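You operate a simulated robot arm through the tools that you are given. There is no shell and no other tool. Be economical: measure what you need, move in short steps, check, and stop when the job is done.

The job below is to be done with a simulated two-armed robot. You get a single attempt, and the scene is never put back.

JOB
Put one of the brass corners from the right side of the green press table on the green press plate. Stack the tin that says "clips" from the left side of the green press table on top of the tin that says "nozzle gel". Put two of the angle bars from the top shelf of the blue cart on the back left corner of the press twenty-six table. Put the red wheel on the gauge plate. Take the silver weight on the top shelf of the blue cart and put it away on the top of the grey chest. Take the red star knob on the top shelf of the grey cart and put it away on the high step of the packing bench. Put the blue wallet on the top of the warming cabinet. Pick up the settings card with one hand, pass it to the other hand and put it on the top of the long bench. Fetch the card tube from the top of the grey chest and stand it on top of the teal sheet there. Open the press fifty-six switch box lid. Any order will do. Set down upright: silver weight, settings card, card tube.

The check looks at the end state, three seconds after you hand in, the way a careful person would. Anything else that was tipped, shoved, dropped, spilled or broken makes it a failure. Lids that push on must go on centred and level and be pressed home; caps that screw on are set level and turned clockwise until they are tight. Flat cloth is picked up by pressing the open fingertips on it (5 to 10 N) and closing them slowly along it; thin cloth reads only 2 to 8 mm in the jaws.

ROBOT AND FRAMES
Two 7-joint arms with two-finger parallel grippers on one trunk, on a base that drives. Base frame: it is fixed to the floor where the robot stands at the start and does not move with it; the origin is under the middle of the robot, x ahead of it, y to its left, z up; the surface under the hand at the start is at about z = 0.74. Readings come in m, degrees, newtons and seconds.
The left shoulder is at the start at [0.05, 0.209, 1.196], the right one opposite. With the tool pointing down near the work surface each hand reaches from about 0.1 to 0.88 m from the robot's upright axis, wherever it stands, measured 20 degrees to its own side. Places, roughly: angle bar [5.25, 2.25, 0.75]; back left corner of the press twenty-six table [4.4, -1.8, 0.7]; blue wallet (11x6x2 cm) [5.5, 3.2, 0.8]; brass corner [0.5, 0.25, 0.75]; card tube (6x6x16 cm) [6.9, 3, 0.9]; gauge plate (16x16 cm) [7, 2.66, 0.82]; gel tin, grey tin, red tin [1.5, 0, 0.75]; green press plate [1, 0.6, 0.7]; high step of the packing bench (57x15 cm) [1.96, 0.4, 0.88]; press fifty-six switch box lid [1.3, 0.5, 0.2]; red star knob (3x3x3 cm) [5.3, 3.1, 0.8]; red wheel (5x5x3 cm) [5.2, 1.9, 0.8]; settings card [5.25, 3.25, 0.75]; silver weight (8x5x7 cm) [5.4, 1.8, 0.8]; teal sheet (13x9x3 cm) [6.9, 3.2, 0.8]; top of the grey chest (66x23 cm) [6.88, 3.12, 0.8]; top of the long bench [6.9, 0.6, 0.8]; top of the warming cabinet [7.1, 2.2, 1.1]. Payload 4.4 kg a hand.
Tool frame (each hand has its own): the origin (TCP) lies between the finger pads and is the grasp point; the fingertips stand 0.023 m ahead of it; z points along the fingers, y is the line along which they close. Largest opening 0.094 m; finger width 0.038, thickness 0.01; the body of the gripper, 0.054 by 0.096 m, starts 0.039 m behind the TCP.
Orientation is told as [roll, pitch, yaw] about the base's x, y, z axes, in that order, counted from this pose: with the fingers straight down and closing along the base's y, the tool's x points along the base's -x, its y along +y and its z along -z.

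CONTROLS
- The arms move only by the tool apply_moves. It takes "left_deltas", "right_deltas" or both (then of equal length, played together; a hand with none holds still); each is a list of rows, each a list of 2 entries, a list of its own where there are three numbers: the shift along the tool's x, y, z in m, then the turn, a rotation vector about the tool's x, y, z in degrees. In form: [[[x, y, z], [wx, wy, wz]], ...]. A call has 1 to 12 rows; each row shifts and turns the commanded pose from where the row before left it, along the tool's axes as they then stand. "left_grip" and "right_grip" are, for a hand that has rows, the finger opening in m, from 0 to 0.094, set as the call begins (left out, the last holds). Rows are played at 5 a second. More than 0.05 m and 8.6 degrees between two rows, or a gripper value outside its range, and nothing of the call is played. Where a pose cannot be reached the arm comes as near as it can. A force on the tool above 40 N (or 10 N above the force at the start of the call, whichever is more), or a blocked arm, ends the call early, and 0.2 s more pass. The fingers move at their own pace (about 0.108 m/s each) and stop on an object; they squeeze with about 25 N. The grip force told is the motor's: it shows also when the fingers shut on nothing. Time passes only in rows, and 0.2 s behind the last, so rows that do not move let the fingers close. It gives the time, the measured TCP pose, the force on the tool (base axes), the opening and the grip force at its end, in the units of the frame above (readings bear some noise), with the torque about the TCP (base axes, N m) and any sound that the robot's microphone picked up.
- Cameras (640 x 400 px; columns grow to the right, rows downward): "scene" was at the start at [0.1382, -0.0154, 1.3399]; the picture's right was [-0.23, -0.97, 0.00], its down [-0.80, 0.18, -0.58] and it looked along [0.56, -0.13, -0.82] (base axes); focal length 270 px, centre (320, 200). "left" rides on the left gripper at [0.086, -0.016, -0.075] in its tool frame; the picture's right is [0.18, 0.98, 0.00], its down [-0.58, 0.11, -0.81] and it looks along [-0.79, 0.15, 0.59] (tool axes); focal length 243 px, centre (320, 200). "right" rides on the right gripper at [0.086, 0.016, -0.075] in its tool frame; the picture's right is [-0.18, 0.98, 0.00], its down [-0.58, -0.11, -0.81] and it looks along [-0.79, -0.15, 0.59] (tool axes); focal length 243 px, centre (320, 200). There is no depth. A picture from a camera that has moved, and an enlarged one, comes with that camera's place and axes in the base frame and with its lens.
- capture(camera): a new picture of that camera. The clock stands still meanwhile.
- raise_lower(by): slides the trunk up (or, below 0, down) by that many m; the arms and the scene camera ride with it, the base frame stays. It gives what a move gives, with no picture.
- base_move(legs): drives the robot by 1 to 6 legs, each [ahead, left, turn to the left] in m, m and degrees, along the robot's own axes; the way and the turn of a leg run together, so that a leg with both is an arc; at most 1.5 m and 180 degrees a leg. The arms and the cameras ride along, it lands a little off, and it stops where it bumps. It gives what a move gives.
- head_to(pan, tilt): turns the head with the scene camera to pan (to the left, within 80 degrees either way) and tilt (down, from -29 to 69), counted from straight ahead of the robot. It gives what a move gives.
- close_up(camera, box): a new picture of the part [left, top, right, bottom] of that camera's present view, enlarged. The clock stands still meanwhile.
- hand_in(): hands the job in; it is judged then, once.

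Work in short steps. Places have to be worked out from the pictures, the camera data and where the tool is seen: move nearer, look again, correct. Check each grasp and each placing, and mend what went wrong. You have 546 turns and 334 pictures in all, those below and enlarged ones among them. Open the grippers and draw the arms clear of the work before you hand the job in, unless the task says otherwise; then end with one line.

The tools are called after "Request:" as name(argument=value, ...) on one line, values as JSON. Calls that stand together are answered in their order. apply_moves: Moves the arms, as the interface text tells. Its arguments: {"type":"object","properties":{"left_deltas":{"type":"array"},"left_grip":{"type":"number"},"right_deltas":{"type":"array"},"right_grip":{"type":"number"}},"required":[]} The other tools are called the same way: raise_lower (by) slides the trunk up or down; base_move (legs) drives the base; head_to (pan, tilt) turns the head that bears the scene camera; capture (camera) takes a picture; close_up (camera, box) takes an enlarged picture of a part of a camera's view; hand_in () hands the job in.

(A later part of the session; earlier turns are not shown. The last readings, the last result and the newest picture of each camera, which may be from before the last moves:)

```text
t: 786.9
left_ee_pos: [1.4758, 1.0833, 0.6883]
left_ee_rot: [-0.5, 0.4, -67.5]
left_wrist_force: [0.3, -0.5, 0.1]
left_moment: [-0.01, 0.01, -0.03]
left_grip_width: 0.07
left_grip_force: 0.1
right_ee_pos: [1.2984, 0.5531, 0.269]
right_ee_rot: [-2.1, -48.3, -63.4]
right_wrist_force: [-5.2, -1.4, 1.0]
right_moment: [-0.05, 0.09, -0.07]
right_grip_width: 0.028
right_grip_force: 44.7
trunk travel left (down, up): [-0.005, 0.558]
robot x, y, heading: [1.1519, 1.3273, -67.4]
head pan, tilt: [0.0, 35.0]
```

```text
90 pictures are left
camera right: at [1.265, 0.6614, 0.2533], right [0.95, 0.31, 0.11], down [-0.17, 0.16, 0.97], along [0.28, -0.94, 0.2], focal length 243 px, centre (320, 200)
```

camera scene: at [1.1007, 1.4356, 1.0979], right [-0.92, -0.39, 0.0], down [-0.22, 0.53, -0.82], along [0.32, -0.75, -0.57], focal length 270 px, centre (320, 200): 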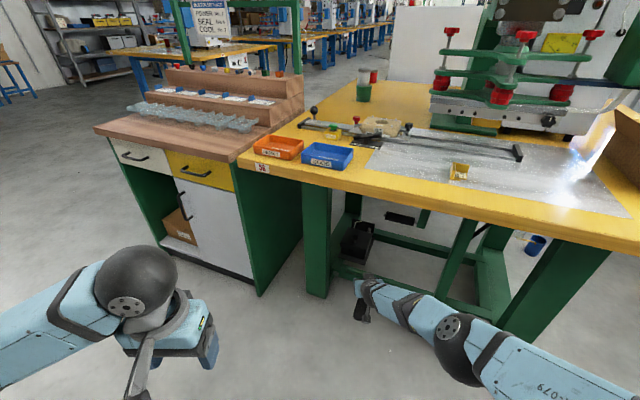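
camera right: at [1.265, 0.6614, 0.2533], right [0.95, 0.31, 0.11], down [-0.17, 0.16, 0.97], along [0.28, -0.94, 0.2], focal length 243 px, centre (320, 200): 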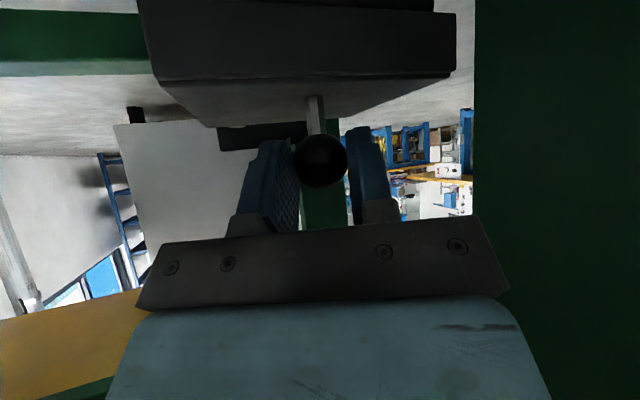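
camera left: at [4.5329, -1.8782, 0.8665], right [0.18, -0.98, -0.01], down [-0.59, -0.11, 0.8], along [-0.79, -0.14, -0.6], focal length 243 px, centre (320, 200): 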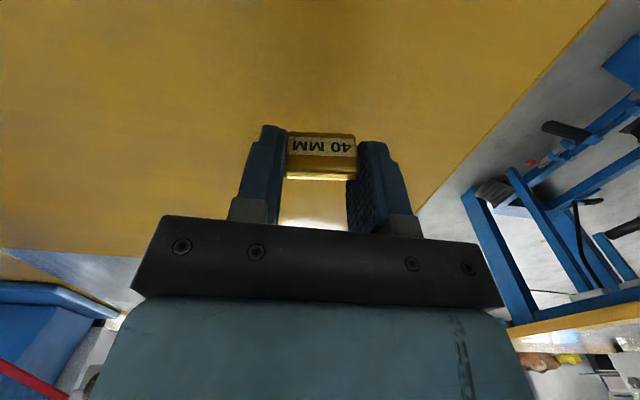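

Ball gripped (28 mm). Now lift along the lid's arc in small steps (first ~30°).

Request:
apply_moves(right_deltas=[[[-0.0111, -0.0024, -0.0033], [0, -0.6, 0]], [[-0.0111, -0.0024, -0.0033], [0, -0.6, 0]], [[-0.0118, -0.0036, -0.001], [0, -0.6, 0]], [[-0.0118, -0.0036, -0.001], [0, -0.6, 0]], [[0, 0, 0], [0, 0, 0]]])

Request:
capture(camera="right")

```text
t: 787.2
left_ee_pos: [1.4746, 1.0845, 0.689]
left_ee_rot: [-0.4, 0.3, -67.6]
left_wrist_force: [-0.5, -1.2, -0.4]
left_moment: [-0.03, 0.02, 0.01]
left_grip_width: 0.0701
left_grip_force: 0.0
right_ee_pos: [1.2949, 0.5582, 0.2673]
right_ee_rot: [-3.3, -48.7, -62.9]
right_wrist_force: [11.8, -27.8, 7.6]
right_moment: [-0.81, -0.33, -0.03]
right_grip_width: 0.0282
right_grip_force: 44.7
trunk travel left (down, up): [-0.005, 0.558]
robot x, y, heading: [1.158, 1.33, -67.2]
head pan, tilt: [0.0, 35.0]
stopped in row 1 (right hand): the force on the tool passed its limit at 138 N (the readings are from after the stop); the commanded pose is now the measured one
```

```text
89 pictures are left
camera right: at [1.2631, 0.6669, 0.2507], right [0.95, 0.3, 0.1], down [-0.16, 0.17, 0.97], along [0.28, -0.94, 0.21], focal length 243 px, centre (320, 200)
```

right: 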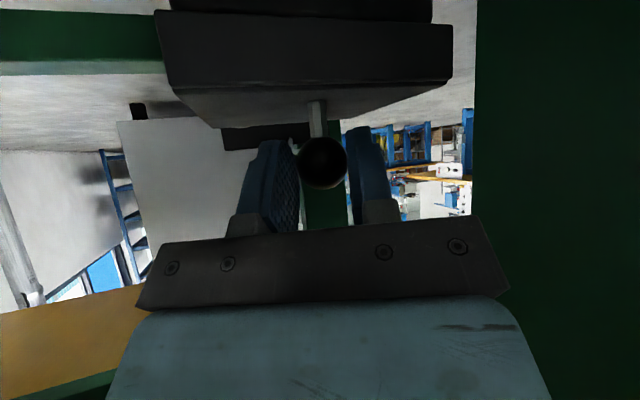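

A 138 N spike: the near-singular arm jerked rather than lifted. I check the scene, then try lifting with the trunk instead (arm rigid).

Request:
capture(camera="scene")

Request:
raise_lower(by=0.006)

```text
88 pictures are left
camera scene: at [1.2133, 1.1891, 1.0978], right [-0.92, -0.39, 0.0], down [-0.22, 0.53, -0.82], along [0.32, -0.76, -0.57], focal length 270 px, centre (320, 200)
```

scene: 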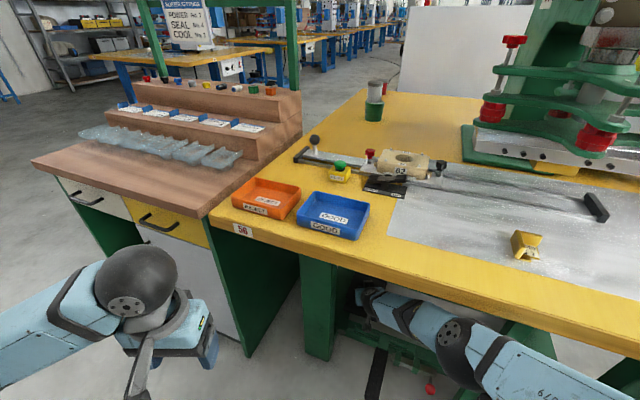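

```text
t: 787.8
left_ee_pos: [1.477, 1.0838, 0.6936]
left_ee_rot: [-0.5, 0.4, -67.5]
left_wrist_force: [-0.8, -0.8, -0.6]
left_moment: [0.05, 0.03, 0.01]
left_grip_width: 0.0699
left_grip_force: 0.1
right_ee_pos: [1.2928, 0.5641, 0.265]
right_ee_rot: [-3.0, -47.9, -63.1]
right_wrist_force: [-7.5, -39.8, -4.3]
right_moment: [-0.08, 0.1, -0.49]
right_grip_width: 0.0286
right_grip_force: 45.6
trunk travel left (down, up): [-0.011, 0.552]
robot x, y, heading: [1.1544, 1.3297, -67.3]
head pan, tilt: [0.0, 35.0]
```

The elbow is against the table's front edge, levering the hand. I release the ball, lower the trunk, and back out; a straighter heading (−80°) keeps the elbow farther out.

Request:
apply_moves(right_deltas=[[[0, 0, 0], [0, 0, 0]], [[0, 0, 0], [0, 0, 0]]], right_grip=0.06)

Request:
raise_lower(by=-0.006)

Request:
base_move(legs=[[-0.3, 0, 0]])

Request:
capture(camera="right")

```text
t: 788.4
left_ee_pos: [1.4765, 1.0842, 0.6957]
left_ee_rot: [-0.4, 0.3, -67.7]
left_wrist_force: [0.0, 0.3, -0.3]
left_moment: [-0.03, -0.01, 0.0]
left_grip_width: 0.0701
left_grip_force: 0.1
right_ee_pos: [1.2949, 0.5683, 0.2644]
right_ee_rot: [-2.7, -47.7, -63.0]
right_wrist_force: [-0.5, 0.0, -0.2]
right_moment: [0.03, 0.01, -0.01]
right_grip_width: 0.0602
right_grip_force: 0.0
trunk travel left (down, up): [-0.011, 0.552]
robot x, y, heading: [1.1526, 1.3279, -67.3]
head pan, tilt: [0.0, 35.0]
```

```text
t: 788.9
left_ee_pos: [1.4754, 1.0863, 0.6911]
left_ee_rot: [-0.5, 0.0, -67.5]
left_wrist_force: [0.0, 0.3, 0.0]
left_moment: [-0.02, 0.0, 0.01]
left_grip_width: 0.0701
left_grip_force: 0.1
right_ee_pos: [1.2955, 0.562, 0.27]
right_ee_rot: [-3.0, -48.4, -63.0]
right_wrist_force: [0.3, 0.8, -0.4]
right_moment: [0.0, -0.02, -0.01]
right_grip_width: 0.0599
right_grip_force: 0.1
trunk travel left (down, up): [-0.005, 0.558]
robot x, y, heading: [1.1561, 1.3247, -67.5]
head pan, tilt: [0.0, 35.0]
```

```text
t: 791.0
left_ee_pos: [1.3612, 1.3575, 0.6893]
left_ee_rot: [-0.4, 0.4, -67.3]
left_wrist_force: [-1.3, 0.9, 0.7]
left_moment: [0.0, 0.02, 0.0]
left_grip_width: 0.07
left_grip_force: 0.0
right_ee_pos: [1.1822, 0.8336, 0.2659]
right_ee_rot: [-2.9, -48.3, -63.1]
right_wrist_force: [0.3, 0.2, -0.3]
right_moment: [0.02, -0.01, 0.0]
right_grip_width: 0.0599
right_grip_force: 0.1
trunk travel left (down, up): [-0.005, 0.558]
robot x, y, heading: [1.0369, 1.6025, -67.3]
head pan, tilt: [0.0, 35.0]
```

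```text
87 pictures are left
camera right: at [1.1488, 0.941, 0.25], right [0.95, 0.3, 0.1], down [-0.16, 0.16, 0.97], along [0.28, -0.94, 0.2], focal length 243 px, centre (320, 200)
```

right: 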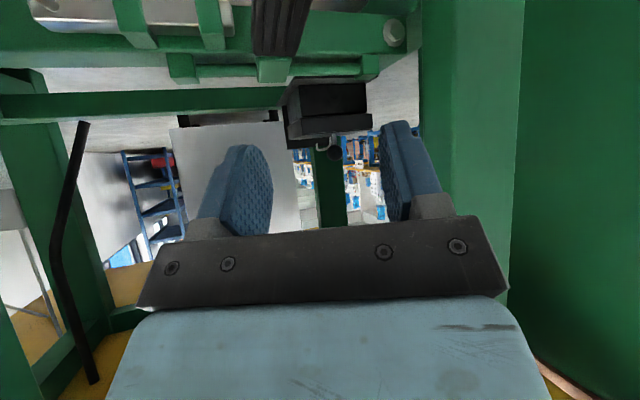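

Lid unharmed. I reposition: turn to −80° and shift left so the straight arm points nearly along −y.

Request:
base_move(legs=[[-0.1, 0, 0], [0, 0, -12.7], [0.11, 0.26, 0]])

Request:
capture(camera="right")

Request:
capture(camera="scene")

```text
t: 795.4
left_ee_pos: [1.5342, 1.323, 0.6893]
left_ee_rot: [-0.4, 0.4, -80.1]
left_wrist_force: [0.6, -0.6, -0.2]
left_moment: [0.0, -0.01, 0.02]
left_grip_width: 0.07
left_grip_force: 0.1
right_ee_pos: [1.2446, 0.8513, 0.2663]
right_ee_rot: [-2.9, -48.3, -75.8]
right_wrist_force: [0.0, -0.4, -1.1]
right_moment: [0.02, -0.04, -0.04]
right_grip_width: 0.06
right_grip_force: 0.0
trunk travel left (down, up): [-0.005, 0.558]
robot x, y, heading: [1.2807, 1.6346, -80.1]
head pan, tilt: [0.0, 35.0]
```

```text
86 pictures are left
camera right: at [1.236, 0.9636, 0.25], right [0.99, 0.09, 0.1], down [-0.12, 0.2, 0.97], along [0.06, -0.98, 0.2], focal length 243 px, centre (320, 200)
```

right: 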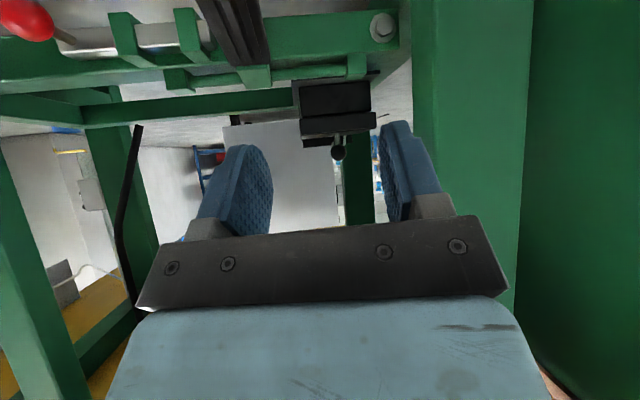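

```text
85 pictures are left
camera scene: at [1.3026, 1.482, 1.0979], right [-0.98, -0.17, 0.0], down [-0.1, 0.56, -0.82], along [0.14, -0.81, -0.57], focal length 270 px, centre (320, 200)
```

scene: 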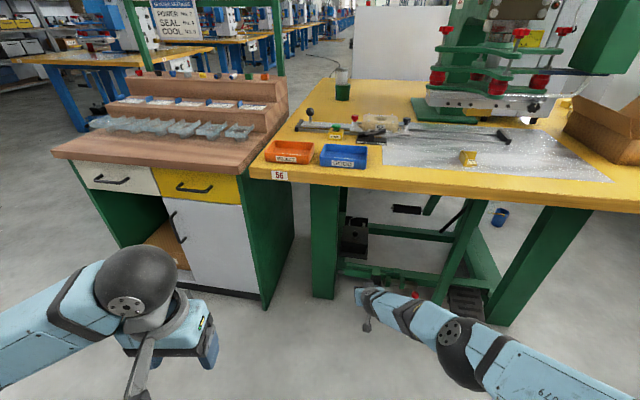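

Ball at ≈(1.301,0.546,0.2565); target needs 0.303 m straight ahead. Drive in two steps.

Request:
base_move(legs=[[0.2, 0, 0]])

Request:
base_move(legs=[[0.075, 0, 0]])

Request:
capture(camera="right")

Request:
close_up(camera="scene", box=[260, 220, 500, 370])

```text
t: 797.0
left_ee_pos: [1.5693, 1.128, 0.6891]
left_ee_rot: [-0.5, 0.3, -80.4]
left_wrist_force: [-0.3, 0.1, 0.6]
left_moment: [0.02, -0.01, 0.0]
left_grip_width: 0.07
left_grip_force: 0.0
right_ee_pos: [1.2771, 0.6554, 0.2653]
right_ee_rot: [-3.0, -48.3, -75.9]
right_wrist_force: [0.6, -0.2, -0.1]
right_moment: [-0.01, -0.02, 0.02]
right_grip_width: 0.0599
right_grip_force: 0.1
trunk travel left (down, up): [-0.005, 0.558]
robot x, y, heading: [1.3101, 1.4383, -80.1]
head pan, tilt: [0.0, 35.0]
```

```text
t: 798.1
left_ee_pos: [1.5813, 1.0533, 0.6894]
left_ee_rot: [-0.5, 0.4, -80.4]
left_wrist_force: [0.2, -0.6, -0.8]
left_moment: [0.0, 0.02, -0.02]
left_grip_width: 0.0697
left_grip_force: 0.0
right_ee_pos: [1.2884, 0.5813, 0.2662]
right_ee_rot: [-2.9, -48.2, -75.9]
right_wrist_force: [0.3, -0.2, -0.3]
right_moment: [0.0, 0.01, 0.02]
right_grip_width: 0.06
right_grip_force: 0.1
trunk travel left (down, up): [-0.005, 0.558]
robot x, y, heading: [1.324, 1.3625, -80.2]
head pan, tilt: [0.0, 35.0]
```

```text
84 pictures are left
camera right: at [1.2815, 0.6942, 0.2497], right [0.99, 0.08, 0.1], down [-0.12, 0.2, 0.97], along [0.06, -0.98, 0.2], focal length 243 px, centre (320, 200)
```

right: 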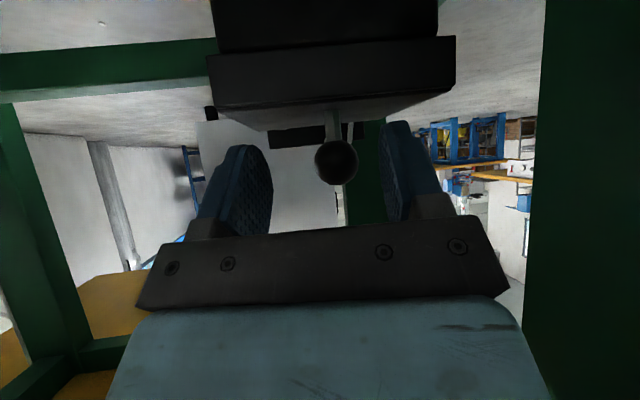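

```text
2.67 times, centred on (380, 295) of scene
camera zoom: at [1.3494, 1.2122, 1.0979], right [-0.99, -0.17, 0.0], down [-0.1, 0.57, -0.82], along [0.14, -0.81, -0.57], focal length 720 px, centre (160, -53)
```

zoom: 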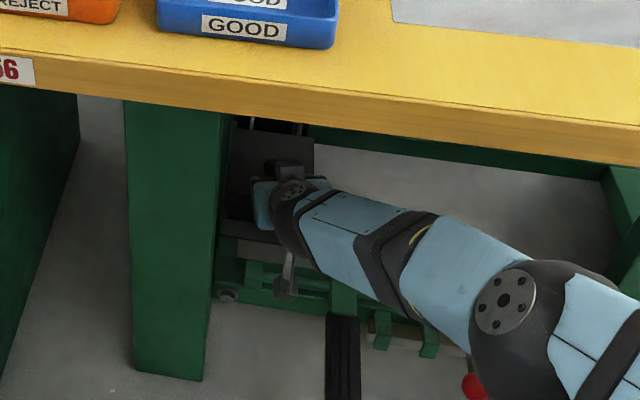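

Elbow stays well clear now. Final 2.8 cm ahead and 7 mm left, then close.

Request:
base_move(legs=[[0.028, 0.007, 0]])

Request:
apply_moves(right_deltas=[[[0, 0, 0], [0, 0, 0]], [[0, 0, 0], [0, 0, 0]], [[0, 0, 0], [0, 0, 0]]], right_grip=0.0)

Request:
capture(camera="right")

```text
t: 798.9
left_ee_pos: [1.5926, 1.0271, 0.6879]
left_ee_rot: [-0.3, 0.3, -80.4]
left_wrist_force: [-0.4, 0.9, 0.0]
left_moment: [0.02, 0.02, -0.01]
left_grip_width: 0.0698
left_grip_force: 0.1
right_ee_pos: [1.3002, 0.5551, 0.2665]
right_ee_rot: [-2.9, -48.2, -75.9]
right_wrist_force: [-0.5, -0.1, 0.0]
right_moment: [0.0, -0.01, 0.01]
right_grip_width: 0.06
right_grip_force: 0.1
trunk travel left (down, up): [-0.005, 0.558]
robot x, y, heading: [1.331, 1.3399, -79.7]
head pan, tilt: [0.0, 35.0]
```

```text
t: 799.7
left_ee_pos: [1.5925, 1.0269, 0.6885]
left_ee_rot: [-0.4, 0.4, -80.5]
left_wrist_force: [-1.2, 0.1, 0.3]
left_moment: [0.02, -0.01, 0.01]
left_grip_width: 0.0699
left_grip_force: 0.1
right_ee_pos: [1.3002, 0.5557, 0.2656]
right_ee_rot: [-3.0, -48.3, -76.0]
right_wrist_force: [-2.8, 0.6, 0.9]
right_moment: [0.03, 0.02, -0.04]
right_grip_width: 0.0281
right_grip_force: 44.4
trunk travel left (down, up): [-0.005, 0.558]
robot x, y, heading: [1.3361, 1.3406, -80.3]
head pan, tilt: [0.0, 35.0]
```

```text
82 pictures are left
camera right: at [1.2931, 0.6682, 0.2497], right [0.99, 0.08, 0.1], down [-0.12, 0.2, 0.97], along [0.06, -0.98, 0.2], focal length 243 px, centre (320, 200)
```

right: 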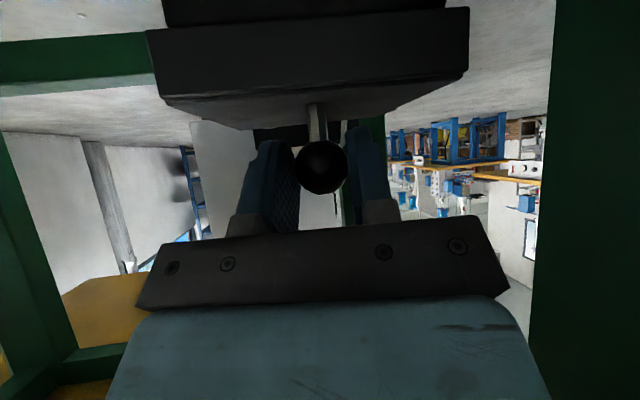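

Ball gripped with little load. Try the trunk +1 cm and look at the response.

Request:
raise_lower(by=0.01)

Request:
capture(camera="right")

```text
t: 800.3
left_ee_pos: [1.5928, 1.0267, 0.6982]
left_ee_rot: [-0.5, 0.5, -80.5]
left_wrist_force: [-0.3, 0.4, 0.1]
left_moment: [0.03, 0.0, -0.01]
left_grip_width: 0.0699
left_grip_force: 0.0
right_ee_pos: [1.3009, 0.5539, 0.2741]
right_ee_rot: [-2.8, -48.1, -76.0]
right_wrist_force: [-0.2, -16.6, -15.3]
right_moment: [0.7, 0.15, -0.06]
right_grip_width: 0.028
right_grip_force: 44.7
trunk travel left (down, up): [-0.015, 0.548]
robot x, y, heading: [1.3332, 1.3371, -80.2]
head pan, tilt: [0.0, 35.0]
```

```text
81 pictures are left
camera right: at [1.2928, 0.6678, 0.2584], right [0.99, 0.08, 0.1], down [-0.12, 0.19, 0.97], along [0.06, -0.98, 0.2], focal length 243 px, centre (320, 200)
```

right: 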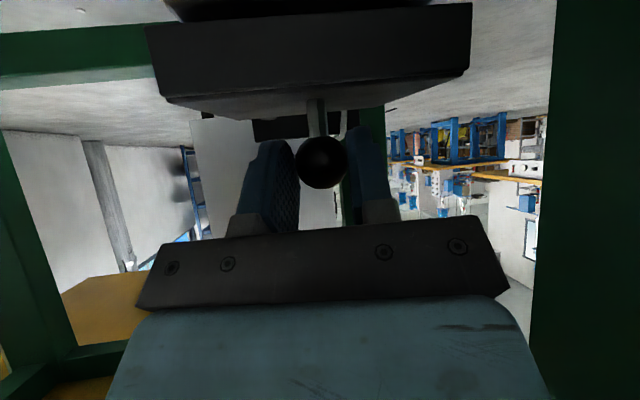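

The lid is rising; it wants to go forward too. Continue in alternating small steps: base 8 mm ahead, trunk up 1.2 cm.

Request:
base_move(legs=[[0.009, -0.0015, 0]])

Request:
raise_lower(by=0.012)

Request:
capture(camera="right")

```text
t: 801.0
left_ee_pos: [1.5929, 1.0175, 0.6981]
left_ee_rot: [-0.4, 0.4, -80.4]
left_wrist_force: [-0.1, 0.0, 0.0]
left_moment: [0.02, 0.01, 0.04]
left_grip_width: 0.07
left_grip_force: 0.1
right_ee_pos: [1.3017, 0.5477, 0.2759]
right_ee_rot: [-2.8, -48.1, -75.9]
right_wrist_force: [-8.5, 26.2, 3.6]
right_moment: [0.8, 0.17, -0.04]
right_grip_width: 0.0282
right_grip_force: 44.8
trunk travel left (down, up): [-0.015, 0.548]
robot x, y, heading: [1.332, 1.3284, -79.9]
head pan, tilt: [0.0, 35.0]
```

```text
t: 801.6
left_ee_pos: [1.5925, 1.0159, 0.7098]
left_ee_rot: [-0.4, 0.5, -80.4]
left_wrist_force: [0.3, 0.8, -1.3]
left_moment: [0.0, 0.0, 0.02]
left_grip_width: 0.0698
left_grip_force: 0.1
right_ee_pos: [1.2998, 0.5479, 0.2849]
right_ee_rot: [-2.8, -48.0, -75.9]
right_wrist_force: [-0.5, -14.5, -15.0]
right_moment: [0.53, 0.17, 0.02]
right_grip_width: 0.0283
right_grip_force: 44.9
trunk travel left (down, up): [-0.027, 0.536]
robot x, y, heading: [1.3342, 1.3286, -80.1]
head pan, tilt: [0.0, 35.0]
```

```text
80 pictures are left
camera right: at [1.2932, 0.6609, 0.2691], right [0.99, 0.08, 0.1], down [-0.12, 0.19, 0.97], along [0.06, -0.98, 0.2], focal length 243 px, centre (320, 200)
```

right: 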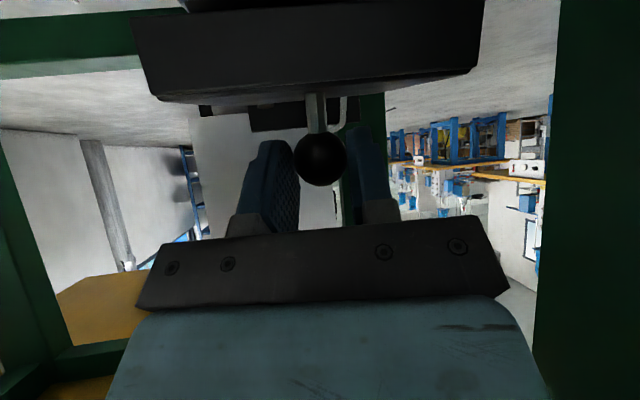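

Working: about 13° open. Continue.

Request:
base_move(legs=[[0.012, -0.002, 0]])

Request:
raise_lower(by=0.011)

Request:
base_move(legs=[[0.011, -0.002, 0]])

Request:
raise_lower(by=0.009)

Request:
capture(camera="right")

Request:
close_up(camera="scene", box=[260, 220, 500, 370])

```text
t: 802.4
left_ee_pos: [1.593, 1.0083, 0.712]
left_ee_rot: [-0.5, 0.3, -80.4]
left_wrist_force: [-0.8, -0.4, 0.3]
left_moment: [-0.01, 0.01, 0.0]
left_grip_width: 0.0697
left_grip_force: 0.0
right_ee_pos: [1.302, 0.538, 0.2865]
right_ee_rot: [-2.7, -48.1, -75.9]
right_wrist_force: [-2.1, 24.6, 4.6]
right_moment: [1.03, 0.19, -0.03]
right_grip_width: 0.0283
right_grip_force: 45.4
trunk travel left (down, up): [-0.027, 0.536]
robot x, y, heading: [1.3352, 1.3153, -80.3]
head pan, tilt: [0.0, 35.0]
```

```text
t: 803.0
left_ee_pos: [1.5922, 1.0067, 0.7201]
left_ee_rot: [-0.3, 0.5, -80.5]
left_wrist_force: [-0.5, 0.2, 0.1]
left_moment: [0.01, -0.05, -0.02]
left_grip_width: 0.0701
left_grip_force: 0.1
right_ee_pos: [1.3022, 0.5449, 0.288]
right_ee_rot: [-2.3, -47.4, -76.0]
right_wrist_force: [-1.2, -14.4, -20.4]
right_moment: [0.94, 0.21, -0.06]
right_grip_width: 0.0283
right_grip_force: 45.5
trunk travel left (down, up): [-0.038, 0.525]
robot x, y, heading: [1.3332, 1.319, -80.6]
head pan, tilt: [0.0, 35.0]
```

```text
t: 803.7
left_ee_pos: [1.5916, 1.005, 0.7224]
left_ee_rot: [-0.3, 0.5, -80.5]
left_wrist_force: [0.0, 0.4, -0.7]
left_moment: [-0.02, -0.01, 0.05]
left_grip_width: 0.0698
left_grip_force: 0.0
right_ee_pos: [1.3011, 0.5449, 0.2882]
right_ee_rot: [-2.6, -47.2, -76.0]
right_wrist_force: [6.4, -15.4, -11.7]
right_moment: [-0.03, -0.21, 0.02]
right_grip_width: 0.0284
right_grip_force: 44.8
trunk travel left (down, up): [-0.038, 0.525]
robot x, y, heading: [1.3312, 1.3166, -80.1]
head pan, tilt: [0.0, 35.0]
stopped in leg 1: the robot was blocked; the commanded pose is now the measured one
```

```text
t: 804.2
left_ee_pos: [1.5932, 1.0045, 0.7288]
left_ee_rot: [-0.4, 0.5, -80.5]
left_wrist_force: [0.5, 0.0, -0.1]
left_moment: [0.02, 0.01, -0.03]
left_grip_width: 0.0701
left_grip_force: 0.1
right_ee_pos: [1.3006, 0.5483, 0.2931]
right_ee_rot: [-2.5, -47.0, -76.1]
right_wrist_force: [-2.7, -0.7, -16.6]
right_moment: [1.37, 0.34, -0.05]
right_grip_width: 0.0283
right_grip_force: 45.4
trunk travel left (down, up): [-0.047, 0.516]
robot x, y, heading: [1.3324, 1.3165, -80.3]
head pan, tilt: [0.0, 35.0]
```

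```text
79 pictures are left
camera right: at [1.2923, 0.6609, 0.2797], right [0.99, 0.08, 0.11], down [-0.12, 0.17, 0.98], along [0.06, -0.98, 0.18], focal length 243 px, centre (320, 200)
```

right: 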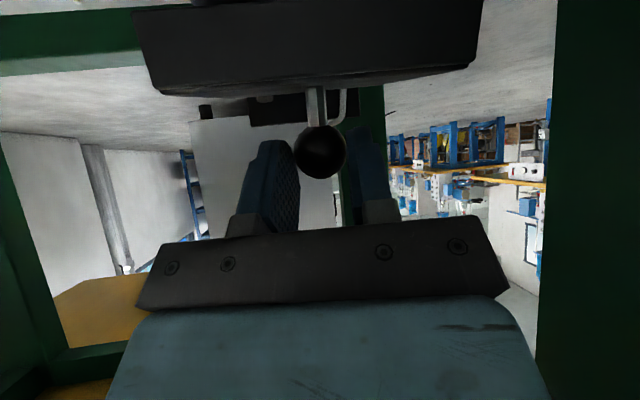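

```text
2.67 times, centred on (380, 295) of scene
camera zoom: at [1.3604, 1.163, 1.1399], right [-0.99, -0.17, 0.0], down [-0.1, 0.57, -0.82], along [0.14, -0.81, -0.58], focal length 720 px, centre (160, -53)
```

zoom: 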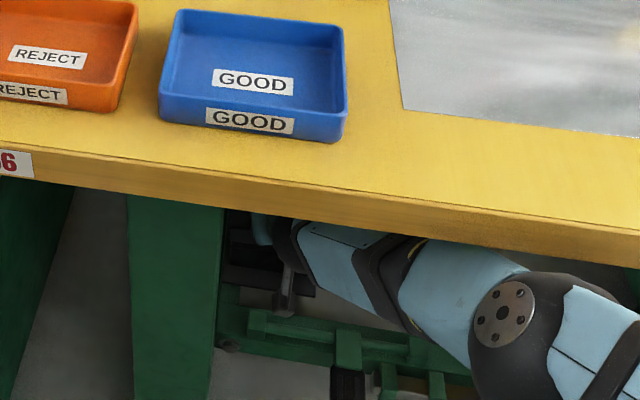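

Forearm and elbow meet the table edge again (lid ≈22°). I lower the lid gently back, release, and will use the cross-body arm posture from my first try, whose elbow rode lower.

Request:
raise_lower(by=-0.02)

Request:
base_move(legs=[[-0.015, 0, 0]])

Request:
raise_lower(by=-0.022)

Request:
apply_moves(right_deltas=[[[0, 0, 0], [0, 0, 0]], [[0, 0, 0], [0, 0, 0]]], right_grip=0.06)

Request:
base_move(legs=[[-0.35, 0, 0]])

Request:
capture(camera="right")

```text
t: 804.9
left_ee_pos: [1.592, 1.0051, 0.7108]
left_ee_rot: [-0.3, 0.4, -80.6]
left_wrist_force: [-0.2, 0.1, -0.6]
left_moment: [-0.01, -0.02, -0.02]
left_grip_width: 0.0699
left_grip_force: 0.1
right_ee_pos: [1.3019, 0.5435, 0.2802]
right_ee_rot: [-2.7, -47.6, -75.8]
right_wrist_force: [-1.0, 6.9, 12.4]
right_moment: [-0.87, -0.15, 0.02]
right_grip_width: 0.0282
right_grip_force: 44.6
trunk travel left (down, up): [-0.027, 0.536]
robot x, y, heading: [1.3328, 1.3169, -79.7]
head pan, tilt: [0.0, 35.0]
```

```text
t: 805.7
left_ee_pos: [1.5908, 1.0207, 0.7104]
left_ee_rot: [-0.4, 0.4, -80.5]
left_wrist_force: [-1.5, 0.2, 0.4]
left_moment: [-0.01, -0.03, 0.01]
left_grip_width: 0.0701
left_grip_force: 0.1
right_ee_pos: [1.3008, 0.5615, 0.2762]
right_ee_rot: [-2.6, -47.3, -76.1]
right_wrist_force: [7.0, -7.0, 3.2]
right_moment: [-0.85, -0.2, 0.14]
right_grip_width: 0.028
right_grip_force: 44.9
trunk travel left (down, up): [-0.027, 0.536]
robot x, y, heading: [1.3319, 1.3323, -80.1]
head pan, tilt: [0.0, 35.0]
```

```text
t: 806.4
left_ee_pos: [1.5902, 1.0205, 0.6901]
left_ee_rot: [-0.6, 0.2, -80.5]
left_wrist_force: [0.4, 1.1, -0.6]
left_moment: [0.02, 0.03, -0.01]
left_grip_width: 0.07
left_grip_force: 0.1
right_ee_pos: [1.2998, 0.5584, 0.2607]
right_ee_rot: [-2.9, -47.9, -75.7]
right_wrist_force: [4.3, -4.8, 26.8]
right_moment: [-0.94, -0.23, 0.04]
right_grip_width: 0.0281
right_grip_force: 45.0
trunk travel left (down, up): [-0.005, 0.558]
robot x, y, heading: [1.3298, 1.3344, -80.0]
head pan, tilt: [0.0, 35.0]
```

```text
t: 807.0
left_ee_pos: [1.5904, 1.0206, 0.6894]
left_ee_rot: [-0.4, 0.2, -80.5]
left_wrist_force: [-0.6, 0.8, 0.1]
left_moment: [0.03, 0.0, 0.01]
left_grip_width: 0.0701
left_grip_force: 0.1
right_ee_pos: [1.2983, 0.5594, 0.2595]
right_ee_rot: [-2.7, -47.6, -75.9]
right_wrist_force: [-7.9, -3.8, 25.2]
right_moment: [-0.04, -0.49, -0.12]
right_grip_width: 0.0556
right_grip_force: 0.2
trunk travel left (down, up): [-0.005, 0.558]
robot x, y, heading: [1.3286, 1.3296, -80.2]
head pan, tilt: [0.0, 35.0]
```

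```text
t: 809.2
left_ee_pos: [1.5299, 1.3665, 0.6883]
left_ee_rot: [-0.3, 0.5, -80.7]
left_wrist_force: [0.8, 0.2, 0.1]
left_moment: [0.01, 0.01, -0.02]
left_grip_width: 0.0703
left_grip_force: 0.0
right_ee_pos: [1.2383, 0.9077, 0.2543]
right_ee_rot: [-2.6, -47.3, -76.1]
right_wrist_force: [0.3, -0.5, 0.8]
right_moment: [0.01, 0.01, 0.02]
right_grip_width: 0.06
right_grip_force: 0.0
trunk travel left (down, up): [-0.005, 0.558]
robot x, y, heading: [1.2743, 1.6775, -80.4]
head pan, tilt: [0.0, 35.0]
```

```text
77 pictures are left
camera right: at [1.2303, 1.021, 0.2405], right [0.99, 0.08, 0.11], down [-0.12, 0.18, 0.98], along [0.06, -0.98, 0.19], focal length 243 px, centre (320, 200)
```

right: 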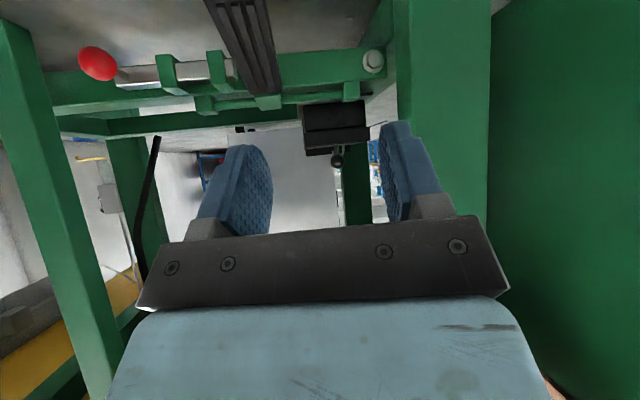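

Lid is shut again, unharmed. I back off and set the cross-body posture: hand 0.23 m further left relative to the robot, yaw +20°.

Request:
base_move(legs=[[-0.12, 0, 0]])

Request:
apply_moves(right_deltas=[[[0.0061, 0.0377, -0.0068], [0, 0, 0]], [[0.0061, 0.0377, -0.0068], [0, 0, 0]], [[0.0061, 0.0377, -0.0068], [-3, 0, -2.66]], [[0.0061, 0.0377, -0.0068], [-3, 0, -2.66]], [[0.0061, 0.0377, -0.0068], [-3, 0, -2.66]], [[0.0061, 0.0377, -0.0068], [-3, 0, -2.66]], [[0, 0, 0], [-3, 0, -2.66]], [[0, 0, 0], [0, 0, 0]]])

Request:
base_move(legs=[[0, 0, -9.6]])

Request:
capture(camera="scene")

```text
t: 810.5
left_ee_pos: [1.5109, 1.4844, 0.6896]
left_ee_rot: [-0.4, 0.4, -80.6]
left_wrist_force: [0.1, 0.2, -0.5]
left_moment: [-0.01, 0.05, 0.02]
left_grip_width: 0.0703
left_grip_force: 0.0
right_ee_pos: [1.2186, 1.0267, 0.2558]
right_ee_rot: [-2.6, -47.3, -76.1]
right_wrist_force: [0.0, -0.2, 0.2]
right_moment: [-0.02, 0.01, -0.01]
right_grip_width: 0.0598
right_grip_force: 0.0
trunk travel left (down, up): [-0.005, 0.558]
robot x, y, heading: [1.2535, 1.7918, -80.4]
head pan, tilt: [0.0, 35.0]
```

```text
t: 812.3
left_ee_pos: [1.5105, 1.4839, 0.6884]
left_ee_rot: [-0.4, 0.4, -80.6]
left_wrist_force: [1.1, -0.4, 0.3]
left_moment: [0.02, 0.0, 0.02]
left_grip_width: 0.0701
left_grip_force: 0.1
right_ee_pos: [1.4114, 1.1288, 0.2543]
right_ee_rot: [-2.8, -47.2, -56.3]
right_wrist_force: [0.2, 0.0, 0.0]
right_moment: [-0.01, -0.01, 0.02]
right_grip_width: 0.06
right_grip_force: 0.1
trunk travel left (down, up): [-0.005, 0.558]
robot x, y, heading: [1.2533, 1.7923, -80.5]
head pan, tilt: [0.0, 35.0]
```

```text
t: 813.4
left_ee_pos: [1.4544, 1.4462, 0.6886]
left_ee_rot: [-0.4, 0.4, -90.2]
left_wrist_force: [-1.1, 0.2, 0.1]
left_moment: [-0.03, 0.03, 0.0]
left_grip_width: 0.0697
left_grip_force: 0.0
right_ee_pos: [1.2976, 1.1149, 0.2502]
right_ee_rot: [-2.8, -46.9, -66.0]
right_wrist_force: [1.2, 0.6, 0.0]
right_moment: [0.0, -0.02, 0.02]
right_grip_width: 0.06
right_grip_force: 0.1
trunk travel left (down, up): [-0.005, 0.558]
robot x, y, heading: [1.2504, 1.7964, -89.7]
head pan, tilt: [0.0, 35.0]
```

```text
76 pictures are left
camera scene: at [1.2527, 1.6424, 1.0979], right [-1.0, 0.0, 0.0], down [0.0, 0.57, -0.82], along [0.0, -0.82, -0.57], focal length 270 px, centre (320, 200)
```

scene: 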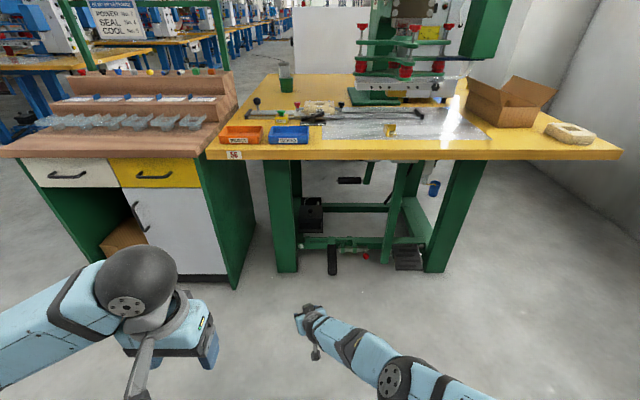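

I test, out in the open, how high the elbow gets when the hand is at the end-of-opening height (swing up to z≈0.33).

Request:
apply_moves(right_deltas=[[[-0.0166, 0, 0], [0, -1, 0]], [[-0.0166, 0, 0], [0, -1, 0]], [[-0.0166, 0, 0], [0, -1, 0]], [[-0.0166, 0, 0], [0, -1, 0]], [[-0.0166, 0, 0], [0, -1, 0]], [[-0.0166, 0, 0], [0, -1, 0]], [[-0.0166, 0, 0], [0, -1, 0]], [[0, 0, 0], [0, 0, 0]]])

Request:
capture(camera="scene")

```text
t: 815.1
left_ee_pos: [1.4541, 1.4463, 0.6888]
left_ee_rot: [-0.4, 0.5, -90.2]
left_wrist_force: [-0.6, -0.6, -0.2]
left_moment: [0.01, 0.0, 0.0]
left_grip_width: 0.07
left_grip_force: 0.0
right_ee_pos: [1.3288, 1.0472, 0.339]
right_ee_rot: [-3.2, -53.8, -65.4]
right_wrist_force: [0.5, 0.4, 0.4]
right_moment: [0.0, 0.01, -0.02]
right_grip_width: 0.0602
right_grip_force: 0.1
trunk travel left (down, up): [-0.005, 0.558]
robot x, y, heading: [1.2507, 1.7994, -89.8]
head pan, tilt: [0.0, 35.0]
```

```text
75 pictures are left
camera scene: at [1.2527, 1.6424, 1.0979], right [-1.0, 0.0, 0.0], down [0.0, 0.57, -0.82], along [0.0, -0.82, -0.57], focal length 270 px, centre (320, 200)
```

scene: 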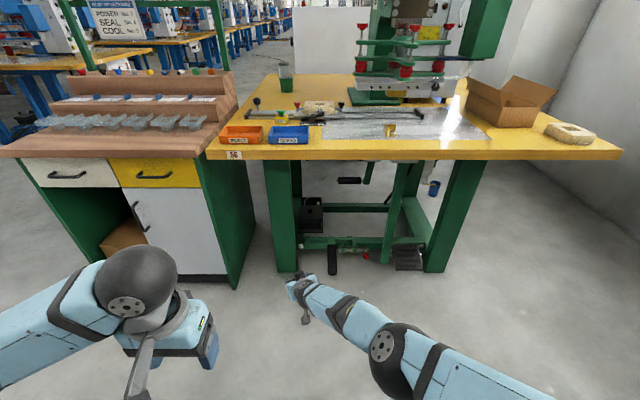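

With the swing motion the tool flattens to 54° and the arm stays straight. The best posture is heading −80° with the arm straight ahead (elbow then clears the edge), swinging the arm instead of raising the trunk. I restore that pose.

Request:
apply_moves(right_deltas=[[[0.0166, 0, 0], [0, 1, 0]], [[0.0166, 0, 0], [0, 1, 0]], [[0.0166, 0, 0], [0, 1, 0]], [[0.0166, 0, 0], [0, 1, 0]], [[0.0166, 0, 0], [0, 1, 0]], [[0.0166, 0, 0], [0, 1, 0]], [[0, 0, 0], [0, 0, 0]]])

Request:
apply_moves(right_deltas=[[[0, 0, 0], [3, 0, 2.66]], [[-0.0061, -0.0377, 0.0068], [3, 0, 2.66]], [[-0.0061, -0.0377, 0.0068], [3, 0, 2.66]], [[-0.0061, -0.0377, 0.0068], [3, 0, 2.66]], [[-0.0061, -0.0377, 0.0068], [3, 0, 2.66]], [[-0.0061, -0.0377, 0.0068], [0, 0, 0]], [[-0.0061, -0.0377, 0.0068], [0, 0, 0]], [[0, 0, 0], [0, 0, 0]]])

Request:
base_move(legs=[[0, 0, 9.8]])

Request:
capture(camera="right")

```text
t: 816.8
left_ee_pos: [1.4546, 1.4461, 0.6891]
left_ee_rot: [-0.4, 0.4, -90.2]
left_wrist_force: [-1.3, 1.2, -0.5]
left_moment: [-0.01, -0.01, -0.01]
left_grip_width: 0.0698
left_grip_force: 0.1
right_ee_pos: [1.2902, 1.0949, 0.267]
right_ee_rot: [-3.9, -48.3, -65.5]
right_wrist_force: [0.2, 0.5, 0.5]
right_moment: [0.03, 0.01, 0.0]
right_grip_width: 0.0601
right_grip_force: 0.0
trunk travel left (down, up): [-0.005, 0.558]
robot x, y, heading: [1.2518, 1.7982, -90.0]
head pan, tilt: [0.0, 35.0]
```

```text
t: 818.5
left_ee_pos: [1.4549, 1.4466, 0.6895]
left_ee_rot: [-0.4, 0.4, -90.2]
left_wrist_force: [0.3, -0.2, -0.7]
left_moment: [0.0, -0.01, -0.01]
left_grip_width: 0.0697
left_grip_force: 0.0
right_ee_pos: [1.082, 1.0199, 0.2751]
right_ee_rot: [-2.8, -48.6, -85.9]
right_wrist_force: [-0.5, -0.6, -0.3]
right_moment: [-0.04, 0.03, 0.02]
right_grip_width: 0.0598
right_grip_force: 0.0
right hand out of reach, approached as far as the arm can: row 1, 3
trunk travel left (down, up): [-0.005, 0.558]
robot x, y, heading: [1.2514, 1.7973, -90.0]
head pan, tilt: [0.0, 35.0]
```

```text
t: 819.6
left_ee_pos: [1.5113, 1.4859, 0.6885]
left_ee_rot: [-0.5, 0.3, -80.4]
left_wrist_force: [-0.1, -0.3, -0.1]
left_moment: [0.01, -0.04, -0.05]
left_grip_width: 0.0701
left_grip_force: 0.1
right_ee_pos: [1.2163, 1.0013, 0.2762]
right_ee_rot: [-3.0, -48.6, -76.0]
right_wrist_force: [-0.1, 0.1, 0.2]
right_moment: [0.0, 0.0, -0.02]
right_grip_width: 0.0602
right_grip_force: 0.1
trunk travel left (down, up): [-0.005, 0.558]
robot x, y, heading: [1.2502, 1.7972, -80.4]
head pan, tilt: [0.0, 35.0]
```

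```text
74 pictures are left
camera right: at [1.2086, 1.1148, 0.2588], right [0.99, 0.08, 0.1], down [-0.12, 0.2, 0.97], along [0.06, -0.98, 0.21], focal length 243 px, centre (320, 200)
```

right: 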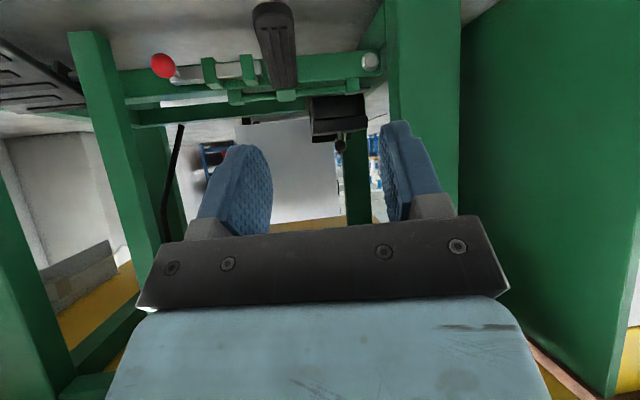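

Request:
apply_moves(right_deltas=[[[0.0125, 0, 0], [0, 0.7, 0]], [[0, 0, 0], [0, 0, 0]]])

Request:
base_move(legs=[[0.3, 0.005, 0], [0.125, 0.002, 0]])

Request:
capture(camera="right")

```text
t: 820.2
left_ee_pos: [1.511, 1.4856, 0.6888]
left_ee_rot: [-0.4, 0.5, -80.4]
left_wrist_force: [0.0, 0.5, 0.1]
left_moment: [-0.02, 0.0, -0.04]
left_grip_width: 0.0702
left_grip_force: 0.0
right_ee_pos: [1.2149, 1.01, 0.2668]
right_ee_rot: [-2.9, -47.8, -76.1]
right_wrist_force: [-1.4, 0.3, 0.3]
right_moment: [0.0, -0.03, -0.01]
right_grip_width: 0.06
right_grip_force: 0.1
trunk travel left (down, up): [-0.005, 0.558]
robot x, y, heading: [1.2526, 1.7984, -80.1]
head pan, tilt: [0.0, 35.0]
```

```text
t: 823.1
left_ee_pos: [1.5889, 1.0673, 0.6887]
left_ee_rot: [-0.5, 0.3, -80.5]
left_wrist_force: [0.1, 0.1, -0.7]
left_moment: [0.0, 0.01, 0.01]
left_grip_width: 0.0697
left_grip_force: 0.1
right_ee_pos: [1.2911, 0.5928, 0.2657]
right_ee_rot: [-2.9, -47.9, -76.1]
right_wrist_force: [-0.2, -0.6, 1.0]
right_moment: [0.02, -0.01, -0.02]
right_grip_width: 0.0604
right_grip_force: 0.0
trunk travel left (down, up): [-0.005, 0.558]
robot x, y, heading: [1.3306, 1.3777, -80.5]
head pan, tilt: [0.0, 35.0]
```

```text
73 pictures are left
camera right: at [1.2852, 0.7059, 0.2507], right [0.99, 0.08, 0.1], down [-0.12, 0.19, 0.97], along [0.06, -0.98, 0.2], focal length 243 px, centre (320, 200)
```

right: 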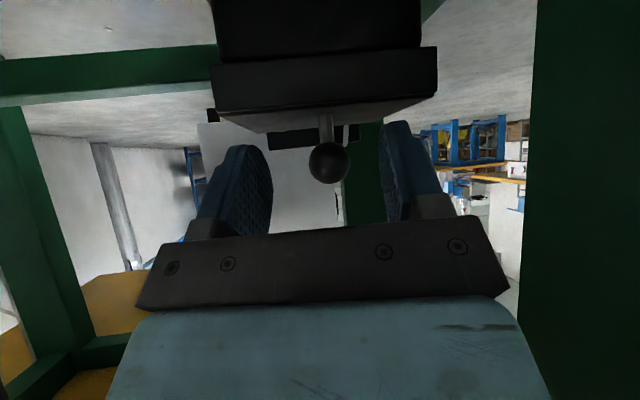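

Request:
base_move(legs=[[0.04, 0.002, 0]])

Request:
apply_moves(right_deltas=[[[0, 0, 0], [0, 0, 0]], [[0, 0, 0], [0, 0, 0]], [[0, 0, 0], [0, 0, 0]]], right_grip=0.0)

Request:
capture(camera="scene")

```text
t: 824.0
left_ee_pos: [1.5972, 1.0283, 0.6879]
left_ee_rot: [-0.4, 0.4, -80.5]
left_wrist_force: [-0.7, 0.1, 0.1]
left_moment: [-0.02, -0.03, 0.0]
left_grip_width: 0.0701
left_grip_force: 0.1
right_ee_pos: [1.3019, 0.554, 0.2655]
right_ee_rot: [-2.9, -47.8, -76.2]
right_wrist_force: [0.1, 0.0, -0.1]
right_moment: [0.03, -0.02, -0.03]
right_grip_width: 0.0598
right_grip_force: 0.1
trunk travel left (down, up): [-0.005, 0.558]
robot x, y, heading: [1.3382, 1.3409, -80.2]
head pan, tilt: [0.0, 35.0]
```

```text
t: 824.8
left_ee_pos: [1.5985, 1.0288, 0.6876]
left_ee_rot: [-0.4, 0.4, -80.5]
left_wrist_force: [1.2, 0.5, 0.0]
left_moment: [0.01, -0.02, 0.01]
left_grip_width: 0.0699
left_grip_force: 0.0
right_ee_pos: [1.3009, 0.5546, 0.2654]
right_ee_rot: [-2.9, -47.9, -76.3]
right_wrist_force: [-0.7, 0.4, 0.4]
right_moment: [0.02, -0.02, -0.01]
right_grip_width: 0.028
right_grip_force: 45.2
trunk travel left (down, up): [-0.005, 0.558]
robot x, y, heading: [1.3386, 1.3397, -80.2]
head pan, tilt: [0.0, 35.0]
```

```text
72 pictures are left
camera scene: at [1.3669, 1.1884, 1.098], right [-0.99, -0.17, 0.0], down [-0.1, 0.57, -0.82], along [0.14, -0.81, -0.57], focal length 270 px, centre (320, 200)
```

scene: 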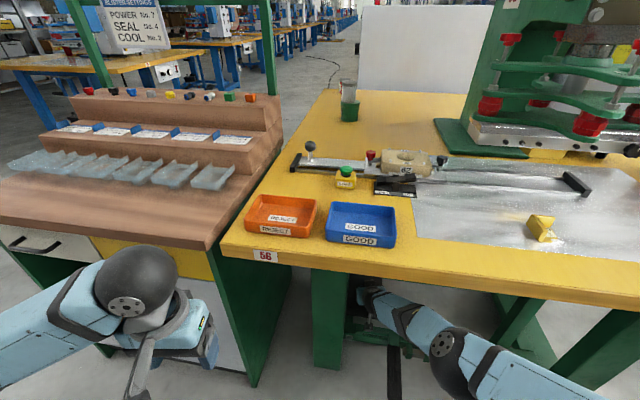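

Gripped. Now a small swing up (arm), checking forces.

Request:
apply_moves(right_deltas=[[[-0.007, 0, 0], [0, -0.4, 0]], [[-0.007, 0, 0], [0, -0.4, 0]], [[0, 0, 0], [0, 0, 0]]])

```text
t: 825.6
left_ee_pos: [1.5973, 1.0274, 0.6887]
left_ee_rot: [-0.4, 0.4, -80.7]
left_wrist_force: [-0.3, 0.1, -0.8]
left_moment: [0.01, 0.02, -0.02]
left_grip_width: 0.0698
left_grip_force: 0.0
right_ee_pos: [1.3017, 0.5457, 0.2762]
right_ee_rot: [-3.0, -48.6, -76.1]
right_wrist_force: [-13.7, 21.8, -0.6]
right_moment: [1.05, 0.24, -0.13]
right_grip_width: 0.0285
right_grip_force: 45.0
trunk travel left (down, up): [-0.005, 0.558]
robot x, y, heading: [1.3394, 1.3382, -80.1]
head pan, tilt: [0.0, 35.0]
```

Works. Ease base back 5 mm and continue swinging.

Request:
base_move(legs=[[-0.006, 0, 0]])

Request:
apply_moves(right_deltas=[[[-0.007, -0.001, 0], [0, -0.4, 0]], [[-0.007, -0.001, 0], [0, -0.4, 0]], [[0, 0, 0], [0, 0, 0]]])

Request:
base_move(legs=[[-0.004, 0, 0]])

Request:
apply_moves(right_deltas=[[[-0.007, -0.001, 0], [0, -0.4, 0]], [[-0.007, -0.001, 0], [0, -0.4, 0]], [[0, 0, 0], [0, 0, 0]]])

```text
t: 826.4
left_ee_pos: [1.5978, 1.0344, 0.688]
left_ee_rot: [-0.3, 0.6, -80.4]
left_wrist_force: [0.5, 0.3, 0.5]
left_moment: [0.02, -0.02, -0.02]
left_grip_width: 0.0702
left_grip_force: 0.1
right_ee_pos: [1.3019, 0.5474, 0.2788]
right_ee_rot: [-3.1, -48.8, -76.1]
right_wrist_force: [-3.3, -29.0, -8.9]
right_moment: [-0.75, -0.04, -0.03]
right_grip_width: 0.0287
right_grip_force: 45.0
trunk travel left (down, up): [-0.005, 0.558]
robot x, y, heading: [1.3388, 1.3475, -80.1]
head pan, tilt: [0.0, 35.0]
```

```text
t: 827.1
left_ee_pos: [1.5974, 1.0356, 0.6888]
left_ee_rot: [-0.4, 0.5, -80.5]
left_wrist_force: [0.3, 0.0, 0.0]
left_moment: [0.01, 0.02, -0.02]
left_grip_width: 0.0701
left_grip_force: 0.0
right_ee_pos: [1.3022, 0.5409, 0.2885]
right_ee_rot: [-3.2, -49.6, -75.9]
right_wrist_force: [-3.4, 18.5, -3.1]
right_moment: [1.29, 0.22, -0.04]
right_grip_width: 0.0283
right_grip_force: 44.8
trunk travel left (down, up): [-0.005, 0.558]
robot x, y, heading: [1.3367, 1.3455, -80.3]
head pan, tilt: [0.0, 35.0]
```

```text
t: 827.9
left_ee_pos: [1.5968, 1.0371, 0.6883]
left_ee_rot: [-0.4, 0.4, -80.5]
left_wrist_force: [0.5, -0.3, 0.5]
left_moment: [0.02, 0.01, -0.01]
left_grip_width: 0.07
left_grip_force: 0.0
right_ee_pos: [1.3028, 0.5405, 0.2895]
right_ee_rot: [-3.3, -49.8, -75.9]
right_wrist_force: [11.3, -26.0, -15.1]
right_moment: [-0.31, -0.09, 0.06]
right_grip_width: 0.0284
right_grip_force: 45.1
trunk travel left (down, up): [-0.005, 0.558]
robot x, y, heading: [1.3411, 1.3497, -80.0]
head pan, tilt: [0.0, 35.0]
```

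```text
t: 828.7
left_ee_pos: [1.5969, 1.0376, 0.6884]
left_ee_rot: [-0.4, 0.6, -80.5]
left_wrist_force: [0.3, 0.7, -0.1]
left_moment: [0.02, 0.0, -0.01]
left_grip_width: 0.0699
left_grip_force: 0.1
right_ee_pos: [1.3024, 0.5325, 0.3005]
right_ee_rot: [-3.3, -50.6, -75.9]
right_wrist_force: [-2.6, 12.9, -8.2]
right_moment: [1.39, 0.26, -0.03]
right_grip_width: 0.0285
right_grip_force: 45.4
trunk travel left (down, up): [-0.005, 0.558]
robot x, y, heading: [1.3406, 1.3527, -80.1]
head pan, tilt: [0.0, 35.0]
```

About 26° open with modest forces. Continue: swing, then base forward.

Request:
apply_moves(right_deltas=[[[-0.008, -0.002, 0], [0, -0.45, 0]], [[-0.008, -0.002, 0], [0, -0.45, 0]], [[0, 0, 0], [0, 0, 0]]])

Request:
base_move(legs=[[0.009, -0.002, 0]])

Request:
apply_moves(right_deltas=[[[-0.007, -0.002, 0], [0, -0.45, 0]], [[-0.007, -0.002, 0], [0, -0.45, 0]], [[0, 0, 0], [0, 0, 0]]])

Request:
capture(camera="right")

```text
t: 829.5
left_ee_pos: [1.5984, 1.0372, 0.6881]
left_ee_rot: [-0.3, 0.5, -80.4]
left_wrist_force: [-0.1, -0.2, 0.0]
left_moment: [-0.01, 0.0, 0.01]
left_grip_width: 0.07
left_grip_force: 0.1
right_ee_pos: [1.3029, 0.5204, 0.3123]
right_ee_rot: [-3.3, -51.5, -75.8]
right_wrist_force: [6.6, 5.1, -14.3]
right_moment: [1.32, 0.13, 0.0]
right_grip_width: 0.0279
right_grip_force: 45.0
trunk travel left (down, up): [-0.005, 0.558]
robot x, y, heading: [1.3388, 1.3511, -79.9]
head pan, tilt: [0.0, 35.0]
```

```text
t: 830.2
left_ee_pos: [1.5973, 1.0303, 0.6899]
left_ee_rot: [-0.4, 0.4, -80.4]
left_wrist_force: [1.2, 0.4, 0.1]
left_moment: [0.01, 0.03, 0.02]
left_grip_width: 0.07
left_grip_force: 0.1
right_ee_pos: [1.3045, 0.5098, 0.3186]
right_ee_rot: [-3.3, -51.8, -75.6]
right_wrist_force: [19.1, -0.7, 7.4]
right_moment: [-0.71, -0.44, 0.08]
right_grip_width: 0.0281
right_grip_force: 45.1
trunk travel left (down, up): [-0.005, 0.558]
robot x, y, heading: [1.3384, 1.3412, -80.2]
head pan, tilt: [0.0, 35.0]
```

```text
t: 831.0
left_ee_pos: [1.5969, 1.0282, 0.6878]
left_ee_rot: [-0.4, 0.6, -80.5]
left_wrist_force: [-0.2, 0.1, -0.9]
left_moment: [-0.05, -0.01, 0.01]
left_grip_width: 0.0699
left_grip_force: 0.1
right_ee_pos: [1.3029, 0.5005, 0.3246]
right_ee_rot: [-3.1, -52.5, -75.5]
right_wrist_force: [8.5, 3.6, -19.8]
right_moment: [1.18, 0.11, -0.02]
right_grip_width: 0.0284
right_grip_force: 44.7
trunk travel left (down, up): [-0.005, 0.558]
robot x, y, heading: [1.3408, 1.3362, -80.1]
head pan, tilt: [0.0, 35.0]
```

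```text
71 pictures are left
camera right: at [1.296, 0.6124, 0.2996], right [0.99, 0.09, 0.11], down [-0.13, 0.26, 0.96], along [0.06, -0.96, 0.27], focal length 243 px, centre (320, 200)
```

right: 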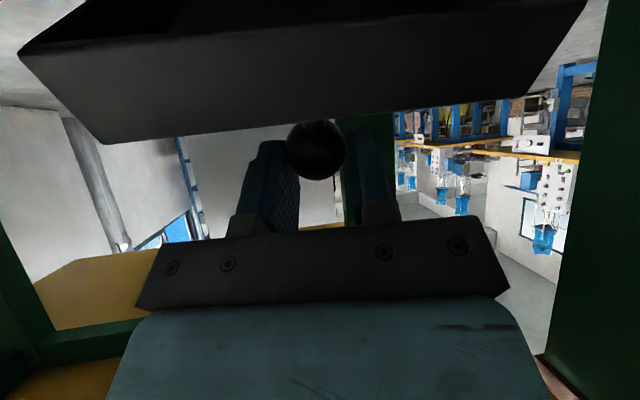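

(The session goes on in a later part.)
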